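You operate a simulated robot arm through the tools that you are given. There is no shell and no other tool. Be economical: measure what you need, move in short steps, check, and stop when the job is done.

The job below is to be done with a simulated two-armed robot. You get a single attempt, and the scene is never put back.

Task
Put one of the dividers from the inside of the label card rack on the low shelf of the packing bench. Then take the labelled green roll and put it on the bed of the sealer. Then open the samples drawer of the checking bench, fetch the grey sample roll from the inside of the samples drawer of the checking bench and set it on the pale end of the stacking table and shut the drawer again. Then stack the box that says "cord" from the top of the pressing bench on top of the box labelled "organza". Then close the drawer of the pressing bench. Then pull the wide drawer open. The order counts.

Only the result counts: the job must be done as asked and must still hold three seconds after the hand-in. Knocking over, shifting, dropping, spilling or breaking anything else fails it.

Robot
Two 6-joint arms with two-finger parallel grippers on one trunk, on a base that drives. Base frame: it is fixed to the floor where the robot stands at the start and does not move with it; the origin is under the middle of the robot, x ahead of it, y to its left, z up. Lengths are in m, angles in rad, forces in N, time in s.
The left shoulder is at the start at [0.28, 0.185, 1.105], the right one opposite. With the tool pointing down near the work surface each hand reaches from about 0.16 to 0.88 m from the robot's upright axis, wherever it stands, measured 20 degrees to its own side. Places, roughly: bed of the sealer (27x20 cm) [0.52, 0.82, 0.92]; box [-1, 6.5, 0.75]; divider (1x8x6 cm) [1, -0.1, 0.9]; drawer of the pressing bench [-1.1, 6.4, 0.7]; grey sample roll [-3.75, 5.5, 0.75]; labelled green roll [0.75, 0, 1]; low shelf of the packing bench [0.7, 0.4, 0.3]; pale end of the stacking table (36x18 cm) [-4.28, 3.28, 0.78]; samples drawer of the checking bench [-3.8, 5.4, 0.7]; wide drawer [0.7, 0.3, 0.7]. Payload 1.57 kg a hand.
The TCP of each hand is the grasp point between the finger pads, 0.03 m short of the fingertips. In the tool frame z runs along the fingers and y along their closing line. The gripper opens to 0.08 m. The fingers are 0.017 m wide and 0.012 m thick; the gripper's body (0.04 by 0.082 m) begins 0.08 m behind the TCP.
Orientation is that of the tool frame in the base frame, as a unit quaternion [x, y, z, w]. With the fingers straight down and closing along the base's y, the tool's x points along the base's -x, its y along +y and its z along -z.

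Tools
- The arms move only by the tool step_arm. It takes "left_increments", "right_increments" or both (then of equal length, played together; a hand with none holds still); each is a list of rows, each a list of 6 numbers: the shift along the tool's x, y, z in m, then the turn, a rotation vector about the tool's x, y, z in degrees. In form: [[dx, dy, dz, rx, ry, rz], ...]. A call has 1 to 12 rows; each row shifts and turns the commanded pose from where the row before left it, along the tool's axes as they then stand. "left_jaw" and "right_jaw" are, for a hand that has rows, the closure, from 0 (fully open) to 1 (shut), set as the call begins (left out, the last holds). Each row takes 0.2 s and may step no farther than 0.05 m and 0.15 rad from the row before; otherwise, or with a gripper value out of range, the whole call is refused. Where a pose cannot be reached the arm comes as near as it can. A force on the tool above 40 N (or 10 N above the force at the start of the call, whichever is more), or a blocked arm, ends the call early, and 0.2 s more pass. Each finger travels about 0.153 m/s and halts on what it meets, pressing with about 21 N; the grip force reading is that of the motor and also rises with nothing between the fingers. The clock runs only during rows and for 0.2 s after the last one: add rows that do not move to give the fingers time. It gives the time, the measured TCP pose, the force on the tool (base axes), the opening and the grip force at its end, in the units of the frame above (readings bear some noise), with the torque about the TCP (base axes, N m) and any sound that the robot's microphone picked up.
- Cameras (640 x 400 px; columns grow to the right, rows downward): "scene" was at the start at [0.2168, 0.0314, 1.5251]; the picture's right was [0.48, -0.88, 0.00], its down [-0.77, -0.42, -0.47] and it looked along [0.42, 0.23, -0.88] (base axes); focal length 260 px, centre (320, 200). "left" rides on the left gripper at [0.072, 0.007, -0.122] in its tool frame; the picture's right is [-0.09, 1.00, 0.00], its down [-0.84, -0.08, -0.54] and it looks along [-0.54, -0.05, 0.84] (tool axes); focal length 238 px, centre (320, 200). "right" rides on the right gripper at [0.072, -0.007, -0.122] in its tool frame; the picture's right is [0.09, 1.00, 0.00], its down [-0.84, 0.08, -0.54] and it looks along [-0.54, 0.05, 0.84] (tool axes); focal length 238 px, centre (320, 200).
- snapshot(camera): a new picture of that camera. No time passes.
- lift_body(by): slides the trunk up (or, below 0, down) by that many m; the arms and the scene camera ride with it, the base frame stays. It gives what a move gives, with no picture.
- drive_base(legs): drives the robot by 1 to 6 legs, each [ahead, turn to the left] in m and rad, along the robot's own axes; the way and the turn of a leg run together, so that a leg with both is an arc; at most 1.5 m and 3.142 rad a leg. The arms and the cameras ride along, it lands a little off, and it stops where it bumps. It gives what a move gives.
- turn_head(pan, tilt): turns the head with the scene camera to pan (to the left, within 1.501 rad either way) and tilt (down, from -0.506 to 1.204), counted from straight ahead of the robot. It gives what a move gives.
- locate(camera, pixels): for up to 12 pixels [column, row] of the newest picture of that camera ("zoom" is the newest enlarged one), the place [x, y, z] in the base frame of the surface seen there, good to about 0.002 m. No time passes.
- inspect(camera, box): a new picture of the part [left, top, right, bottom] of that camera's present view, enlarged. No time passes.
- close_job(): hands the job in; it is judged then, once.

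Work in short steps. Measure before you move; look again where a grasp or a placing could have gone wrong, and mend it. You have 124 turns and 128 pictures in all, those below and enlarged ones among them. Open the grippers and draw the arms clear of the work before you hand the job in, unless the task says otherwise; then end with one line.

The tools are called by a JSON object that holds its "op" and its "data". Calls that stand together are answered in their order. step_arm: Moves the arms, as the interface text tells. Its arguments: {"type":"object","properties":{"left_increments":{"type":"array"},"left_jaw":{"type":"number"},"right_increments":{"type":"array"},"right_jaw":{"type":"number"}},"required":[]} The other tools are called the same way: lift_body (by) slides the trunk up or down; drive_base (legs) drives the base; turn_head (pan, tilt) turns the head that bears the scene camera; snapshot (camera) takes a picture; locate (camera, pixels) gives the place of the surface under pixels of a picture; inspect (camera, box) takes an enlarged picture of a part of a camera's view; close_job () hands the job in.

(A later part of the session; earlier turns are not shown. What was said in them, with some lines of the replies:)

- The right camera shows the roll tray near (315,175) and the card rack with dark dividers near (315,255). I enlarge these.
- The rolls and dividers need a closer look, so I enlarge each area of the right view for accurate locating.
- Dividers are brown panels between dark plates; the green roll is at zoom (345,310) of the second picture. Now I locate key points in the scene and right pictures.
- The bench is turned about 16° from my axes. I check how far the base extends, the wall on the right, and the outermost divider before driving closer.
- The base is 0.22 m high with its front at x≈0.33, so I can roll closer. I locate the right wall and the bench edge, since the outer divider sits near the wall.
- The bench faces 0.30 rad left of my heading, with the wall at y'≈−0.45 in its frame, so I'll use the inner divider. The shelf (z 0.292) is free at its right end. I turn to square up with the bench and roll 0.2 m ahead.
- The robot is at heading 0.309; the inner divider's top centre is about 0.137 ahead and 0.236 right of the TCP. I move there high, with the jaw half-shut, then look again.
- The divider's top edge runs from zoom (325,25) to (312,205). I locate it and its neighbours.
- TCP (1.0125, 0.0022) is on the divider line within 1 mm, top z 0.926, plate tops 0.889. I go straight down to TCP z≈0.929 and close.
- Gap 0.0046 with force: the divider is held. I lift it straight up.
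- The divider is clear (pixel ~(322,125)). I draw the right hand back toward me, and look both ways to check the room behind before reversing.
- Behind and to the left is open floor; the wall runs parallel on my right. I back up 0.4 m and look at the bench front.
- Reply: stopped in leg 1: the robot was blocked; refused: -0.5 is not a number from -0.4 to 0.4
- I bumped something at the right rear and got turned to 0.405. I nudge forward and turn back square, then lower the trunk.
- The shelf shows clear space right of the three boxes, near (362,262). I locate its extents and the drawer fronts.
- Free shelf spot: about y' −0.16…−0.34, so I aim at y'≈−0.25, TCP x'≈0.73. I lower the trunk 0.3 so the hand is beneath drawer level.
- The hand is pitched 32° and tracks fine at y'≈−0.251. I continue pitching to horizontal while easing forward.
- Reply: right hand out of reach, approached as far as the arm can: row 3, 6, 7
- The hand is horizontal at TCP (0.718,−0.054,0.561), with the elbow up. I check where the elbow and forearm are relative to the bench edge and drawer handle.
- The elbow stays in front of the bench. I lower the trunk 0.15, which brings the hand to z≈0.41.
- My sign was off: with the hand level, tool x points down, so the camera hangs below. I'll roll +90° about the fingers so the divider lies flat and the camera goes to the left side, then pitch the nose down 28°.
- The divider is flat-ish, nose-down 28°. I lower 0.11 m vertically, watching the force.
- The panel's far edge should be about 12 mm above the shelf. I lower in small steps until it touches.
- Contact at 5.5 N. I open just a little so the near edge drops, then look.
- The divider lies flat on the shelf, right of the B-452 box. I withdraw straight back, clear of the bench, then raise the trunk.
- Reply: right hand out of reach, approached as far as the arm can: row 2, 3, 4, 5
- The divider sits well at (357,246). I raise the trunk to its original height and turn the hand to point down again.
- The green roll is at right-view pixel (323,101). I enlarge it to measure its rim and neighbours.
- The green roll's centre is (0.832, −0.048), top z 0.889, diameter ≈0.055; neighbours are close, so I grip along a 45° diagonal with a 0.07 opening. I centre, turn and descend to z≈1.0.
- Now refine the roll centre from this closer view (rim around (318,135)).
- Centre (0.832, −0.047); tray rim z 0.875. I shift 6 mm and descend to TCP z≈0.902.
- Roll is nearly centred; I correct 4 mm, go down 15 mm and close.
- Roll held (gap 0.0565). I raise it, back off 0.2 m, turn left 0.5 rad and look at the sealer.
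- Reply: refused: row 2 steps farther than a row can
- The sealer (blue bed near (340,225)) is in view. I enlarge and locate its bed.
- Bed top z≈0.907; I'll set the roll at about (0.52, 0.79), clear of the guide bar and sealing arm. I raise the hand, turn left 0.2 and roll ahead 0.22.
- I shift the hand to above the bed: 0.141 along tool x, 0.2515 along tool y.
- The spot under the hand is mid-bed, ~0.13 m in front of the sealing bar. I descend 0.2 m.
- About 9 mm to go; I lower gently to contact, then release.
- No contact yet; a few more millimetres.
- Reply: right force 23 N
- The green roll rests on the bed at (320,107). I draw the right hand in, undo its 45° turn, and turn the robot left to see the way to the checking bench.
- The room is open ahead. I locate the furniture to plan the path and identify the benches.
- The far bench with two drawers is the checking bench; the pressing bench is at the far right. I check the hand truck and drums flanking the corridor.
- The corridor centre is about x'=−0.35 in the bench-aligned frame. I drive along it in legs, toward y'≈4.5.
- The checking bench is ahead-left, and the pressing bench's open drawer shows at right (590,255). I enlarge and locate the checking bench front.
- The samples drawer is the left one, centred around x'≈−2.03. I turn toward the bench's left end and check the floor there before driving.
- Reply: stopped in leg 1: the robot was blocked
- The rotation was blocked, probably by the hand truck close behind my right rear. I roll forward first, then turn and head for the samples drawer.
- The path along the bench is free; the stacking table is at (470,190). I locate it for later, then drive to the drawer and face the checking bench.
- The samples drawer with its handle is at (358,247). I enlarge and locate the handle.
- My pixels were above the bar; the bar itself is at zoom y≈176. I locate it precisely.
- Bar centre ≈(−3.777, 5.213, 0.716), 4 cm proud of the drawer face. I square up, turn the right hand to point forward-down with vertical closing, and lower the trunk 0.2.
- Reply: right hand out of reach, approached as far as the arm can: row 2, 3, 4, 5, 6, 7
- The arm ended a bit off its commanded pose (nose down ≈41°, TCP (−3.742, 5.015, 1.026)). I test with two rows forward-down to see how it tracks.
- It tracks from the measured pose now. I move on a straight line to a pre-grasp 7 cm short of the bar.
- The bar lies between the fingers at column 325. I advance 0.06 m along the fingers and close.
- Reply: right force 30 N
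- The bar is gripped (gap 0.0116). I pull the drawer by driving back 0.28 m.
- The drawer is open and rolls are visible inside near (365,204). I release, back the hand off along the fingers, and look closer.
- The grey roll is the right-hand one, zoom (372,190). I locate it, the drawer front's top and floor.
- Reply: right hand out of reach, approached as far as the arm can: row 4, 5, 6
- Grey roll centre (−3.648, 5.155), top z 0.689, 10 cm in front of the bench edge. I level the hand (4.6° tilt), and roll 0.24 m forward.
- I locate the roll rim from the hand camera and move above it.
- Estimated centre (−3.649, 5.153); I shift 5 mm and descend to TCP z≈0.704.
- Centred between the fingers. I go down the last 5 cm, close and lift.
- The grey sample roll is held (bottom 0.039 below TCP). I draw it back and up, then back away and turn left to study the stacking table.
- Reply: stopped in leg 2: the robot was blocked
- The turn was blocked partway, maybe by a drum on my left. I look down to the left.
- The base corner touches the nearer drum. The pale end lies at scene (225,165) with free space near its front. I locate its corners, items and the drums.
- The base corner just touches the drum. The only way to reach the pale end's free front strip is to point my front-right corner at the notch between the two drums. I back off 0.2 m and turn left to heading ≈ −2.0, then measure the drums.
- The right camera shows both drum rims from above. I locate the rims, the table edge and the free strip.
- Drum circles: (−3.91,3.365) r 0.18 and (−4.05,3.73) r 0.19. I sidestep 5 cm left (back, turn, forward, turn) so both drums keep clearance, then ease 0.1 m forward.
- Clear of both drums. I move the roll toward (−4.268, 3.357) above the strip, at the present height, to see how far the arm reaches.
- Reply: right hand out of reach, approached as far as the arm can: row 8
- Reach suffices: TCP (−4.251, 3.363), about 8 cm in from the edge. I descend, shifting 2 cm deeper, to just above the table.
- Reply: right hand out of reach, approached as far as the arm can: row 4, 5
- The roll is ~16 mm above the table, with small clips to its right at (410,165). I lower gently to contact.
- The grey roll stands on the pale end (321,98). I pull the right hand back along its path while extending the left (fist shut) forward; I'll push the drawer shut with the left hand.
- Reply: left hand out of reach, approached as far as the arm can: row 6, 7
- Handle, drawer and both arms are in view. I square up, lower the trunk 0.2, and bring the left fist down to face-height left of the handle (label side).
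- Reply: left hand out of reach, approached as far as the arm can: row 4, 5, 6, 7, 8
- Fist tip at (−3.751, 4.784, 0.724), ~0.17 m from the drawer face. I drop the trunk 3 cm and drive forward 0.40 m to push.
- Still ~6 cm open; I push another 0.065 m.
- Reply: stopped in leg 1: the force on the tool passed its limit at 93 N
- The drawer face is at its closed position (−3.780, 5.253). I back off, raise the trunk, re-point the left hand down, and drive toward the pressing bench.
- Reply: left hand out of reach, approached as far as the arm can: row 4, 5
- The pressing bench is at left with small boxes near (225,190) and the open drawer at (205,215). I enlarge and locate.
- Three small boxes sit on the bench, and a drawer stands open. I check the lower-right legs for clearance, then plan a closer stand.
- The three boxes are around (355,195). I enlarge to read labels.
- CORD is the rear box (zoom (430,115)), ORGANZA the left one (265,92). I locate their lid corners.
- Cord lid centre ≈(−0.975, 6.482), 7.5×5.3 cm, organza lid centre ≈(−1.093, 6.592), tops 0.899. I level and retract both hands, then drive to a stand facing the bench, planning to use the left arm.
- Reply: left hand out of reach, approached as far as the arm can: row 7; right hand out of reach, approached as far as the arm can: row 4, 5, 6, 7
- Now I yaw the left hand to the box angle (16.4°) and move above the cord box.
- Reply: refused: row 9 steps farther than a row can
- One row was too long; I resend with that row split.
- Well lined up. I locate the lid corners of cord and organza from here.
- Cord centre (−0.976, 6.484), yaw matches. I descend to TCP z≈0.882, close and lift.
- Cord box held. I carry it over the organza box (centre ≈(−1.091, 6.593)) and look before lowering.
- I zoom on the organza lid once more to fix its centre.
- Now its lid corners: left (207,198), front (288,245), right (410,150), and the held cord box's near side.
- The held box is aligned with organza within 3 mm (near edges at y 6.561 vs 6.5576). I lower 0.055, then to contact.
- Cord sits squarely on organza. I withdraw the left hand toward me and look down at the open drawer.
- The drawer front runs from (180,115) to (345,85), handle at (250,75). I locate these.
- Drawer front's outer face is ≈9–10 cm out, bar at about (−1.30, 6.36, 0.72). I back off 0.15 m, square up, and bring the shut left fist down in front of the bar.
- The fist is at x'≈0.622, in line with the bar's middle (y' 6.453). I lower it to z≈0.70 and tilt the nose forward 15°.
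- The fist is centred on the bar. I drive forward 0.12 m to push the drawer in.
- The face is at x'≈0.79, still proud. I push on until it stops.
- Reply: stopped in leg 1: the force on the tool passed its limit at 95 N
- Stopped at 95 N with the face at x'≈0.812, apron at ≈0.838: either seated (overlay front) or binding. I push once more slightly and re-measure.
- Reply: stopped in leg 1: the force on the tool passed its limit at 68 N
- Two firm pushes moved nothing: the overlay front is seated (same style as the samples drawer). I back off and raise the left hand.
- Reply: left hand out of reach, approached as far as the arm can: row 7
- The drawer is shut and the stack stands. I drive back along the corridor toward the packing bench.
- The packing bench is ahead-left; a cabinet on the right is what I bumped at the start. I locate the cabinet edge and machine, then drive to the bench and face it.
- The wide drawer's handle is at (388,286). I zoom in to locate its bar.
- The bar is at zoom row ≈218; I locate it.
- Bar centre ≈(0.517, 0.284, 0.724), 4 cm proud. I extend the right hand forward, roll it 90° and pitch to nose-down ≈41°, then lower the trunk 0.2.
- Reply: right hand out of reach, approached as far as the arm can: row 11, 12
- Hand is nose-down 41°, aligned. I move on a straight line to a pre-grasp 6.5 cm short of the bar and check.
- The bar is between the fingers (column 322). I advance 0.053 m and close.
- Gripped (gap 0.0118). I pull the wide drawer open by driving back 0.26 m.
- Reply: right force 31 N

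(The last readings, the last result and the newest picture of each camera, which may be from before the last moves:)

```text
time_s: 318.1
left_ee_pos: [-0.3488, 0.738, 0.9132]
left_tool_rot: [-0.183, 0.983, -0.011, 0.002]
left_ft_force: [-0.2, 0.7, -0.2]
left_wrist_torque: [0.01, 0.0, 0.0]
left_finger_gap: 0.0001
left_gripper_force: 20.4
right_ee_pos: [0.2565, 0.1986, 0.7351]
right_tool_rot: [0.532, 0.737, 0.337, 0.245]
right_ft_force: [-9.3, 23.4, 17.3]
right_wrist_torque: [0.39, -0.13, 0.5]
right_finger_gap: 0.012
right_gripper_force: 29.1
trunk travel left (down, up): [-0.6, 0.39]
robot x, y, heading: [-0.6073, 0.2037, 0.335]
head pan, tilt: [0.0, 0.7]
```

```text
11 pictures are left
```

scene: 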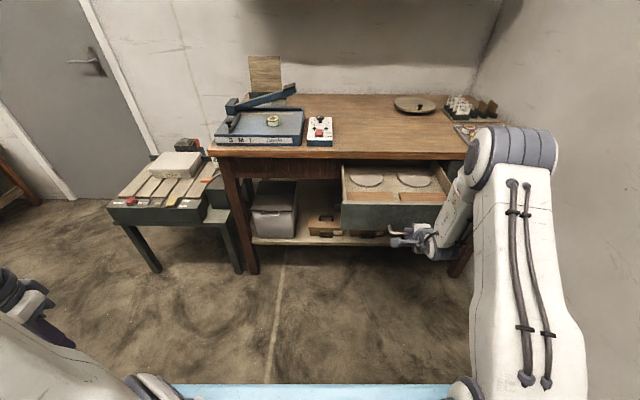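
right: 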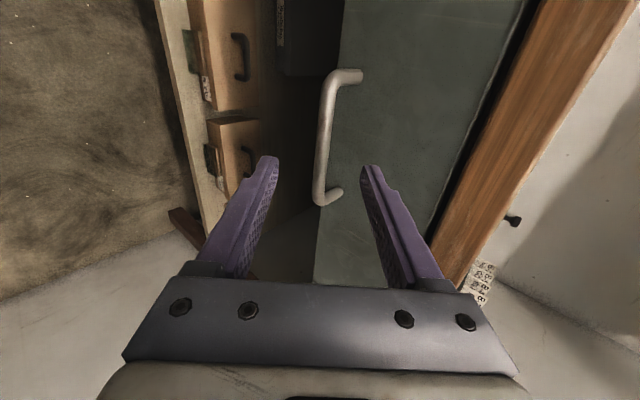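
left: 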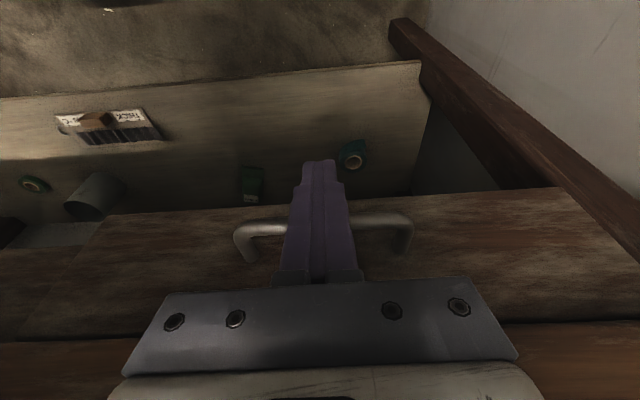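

The wide drawer is out about 0.26 m. I pull 4 cm more for margin, release, and withdraw along the fingers.

{"op": "drive_base", "data": {"legs": [[-0.04, 0]]}}

{"op": "step_arm", "data": {"right_increments": [[0, 0, 0, 0, 0, 0], [0, 0, 0, 0, 0, 0], [0, 0, -0.03, 0, 0, 0], [0, 0, -0.045, 0, 0, 0], [0, 0, -0.045, 0, 0, 0]], "right_jaw": 0.2}}

{"op": "drive_base", "data": {"legs": [[-0.15, 0]]}}

{"op": "snapshot", "data": {"camera": "scene"}}

```text
time_s: 319.0
left_ee_pos: [-0.388, 0.7235, 0.9135]
left_tool_rot: [-0.183, 0.983, -0.01, 0.001]
left_ft_force: [-0.1, -0.1, -0.9]
left_wrist_torque: [0.01, 0.0, -0.05]
left_finger_gap: 0.0
left_gripper_force: 21.0
right_ee_pos: [0.2192, 0.1854, 0.7346]
right_tool_rot: [0.529, 0.739, 0.338, 0.244]
right_ft_force: [-3.3, 13.7, 9.0]
right_wrist_torque: [0.29, 0.04, 0.31]
right_finger_gap: 0.0119
right_gripper_force: 29.8
trunk travel left (down, up): [-0.6, 0.39]
robot x, y, heading: [-0.645, 0.1842, 0.332]
head pan, tilt: [0.0, 0.7]
```

```text
time_s: 320.2
left_ee_pos: [-0.3867, 0.7247, 0.914]
left_tool_rot: [-0.183, 0.983, -0.01, 0.001]
left_ft_force: [0.6, 0.1, 0.6]
left_wrist_torque: [-0.02, 0.01, -0.03]
left_finger_gap: 0.0004
left_gripper_force: 21.2
right_ee_pos: [0.1336, 0.1553, 0.8104]
right_tool_rot: [0.53, 0.738, 0.338, 0.244]
right_ft_force: [0.0, 0.1, -0.4]
right_wrist_torque: [-0.03, 0.0, -0.03]
right_finger_gap: 0.0639
right_gripper_force: 0.0
trunk travel left (down, up): [-0.6, 0.39]
robot x, y, heading: [-0.6437, 0.1919, 0.335]
head pan, tilt: [0.0, 0.7]
```

```text
time_s: 321.6
left_ee_pos: [-0.5331, 0.6756, 0.9143]
left_tool_rot: [-0.185, 0.983, -0.01, 0.001]
left_ft_force: [-0.2, 0.3, 0.2]
left_wrist_torque: [-0.01, -0.02, -0.02]
left_finger_gap: 0.0001
left_gripper_force: 20.9
right_ee_pos: [-0.0098, 0.107, 0.8108]
right_tool_rot: [0.528, 0.74, 0.338, 0.244]
right_ft_force: [0.2, -0.1, 0.0]
right_wrist_torque: [0.01, -0.01, -0.02]
right_finger_gap: 0.0639
right_gripper_force: 0.1
trunk travel left (down, up): [-0.6, 0.39]
robot x, y, heading: [-0.788, 0.1403, 0.334]
head pan, tilt: [0.0, 0.7]
```

```text
10 pictures are left
```

scene: 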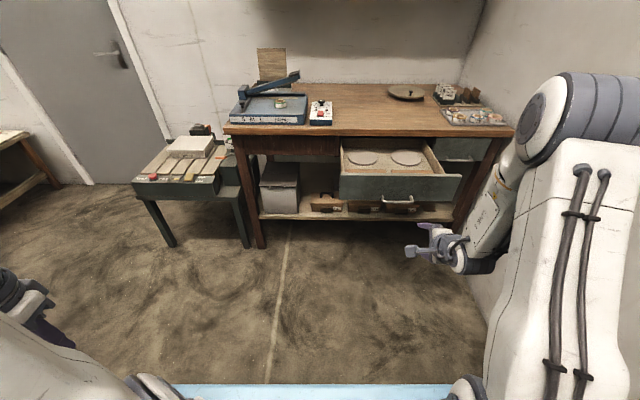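

The wide drawer is open and both arms are clear. I open both grippers fully before handing in.

{"op": "step_arm", "data": {"left_increments": [[0, 0, 0, 0, 0, 0], [0, 0, 0, 0, 0, 0], [0, 0, 0, 0, 0, 0]], "right_increments": [[0, 0, 0, 0, 0, 0], [0, 0, 0, 0, 0, 0], [0, 0, 0, 0, 0, 0]], "left_jaw": 0, "right_jaw": 0}}

{"op": "inspect", "data": {"camera": "scene", "box": [220, 60, 520, 240]}}

```text
time_s: 322.4
left_ee_pos: [-0.5339, 0.6748, 0.914]
left_tool_rot: [-0.185, 0.983, -0.01, 0.001]
left_ft_force: [-0.3, 0.1, 0.4]
left_wrist_torque: [0.0, -0.03, 0.02]
left_finger_gap: 0.0802
left_gripper_force: 0.0
right_ee_pos: [-0.0096, 0.1087, 0.8108]
right_tool_rot: [0.528, 0.74, 0.339, 0.243]
right_ft_force: [-0.7, 0.1, -0.7]
right_wrist_torque: [0.01, -0.01, -0.03]
right_finger_gap: 0.0799
right_gripper_force: 0.1
trunk travel left (down, up): [-0.6, 0.39]
robot x, y, heading: [-0.7846, 0.1373, 0.34]
head pan, tilt: [0.0, 0.7]
```

```text
2.13 times, centred on (370, 150) of scene
```

zoom: 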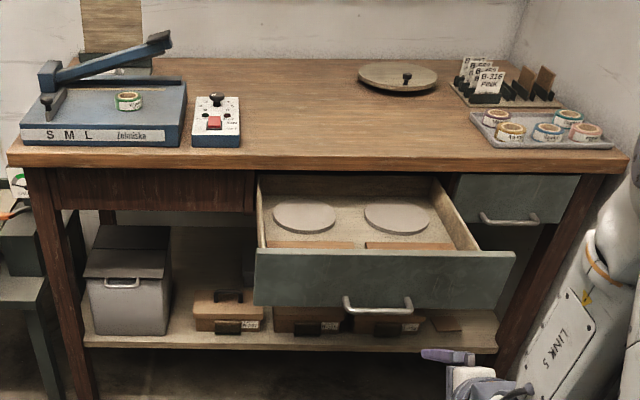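

Everything in view is in place: the divider is on the shelf, the green roll is on the sealer bed and the wide drawer is open. I hand in.

{"op": "close_job", "data": {}}

```text
The job is handed in.
```

I carried out all six steps in the order you gave and handed the job in; I have not seen a verdict. The base bumped into something three times while driving, one of them probably the hand truck and another a storage drum by the stacking table. I saw no sign that anything moved, but I couldn't rule it out.
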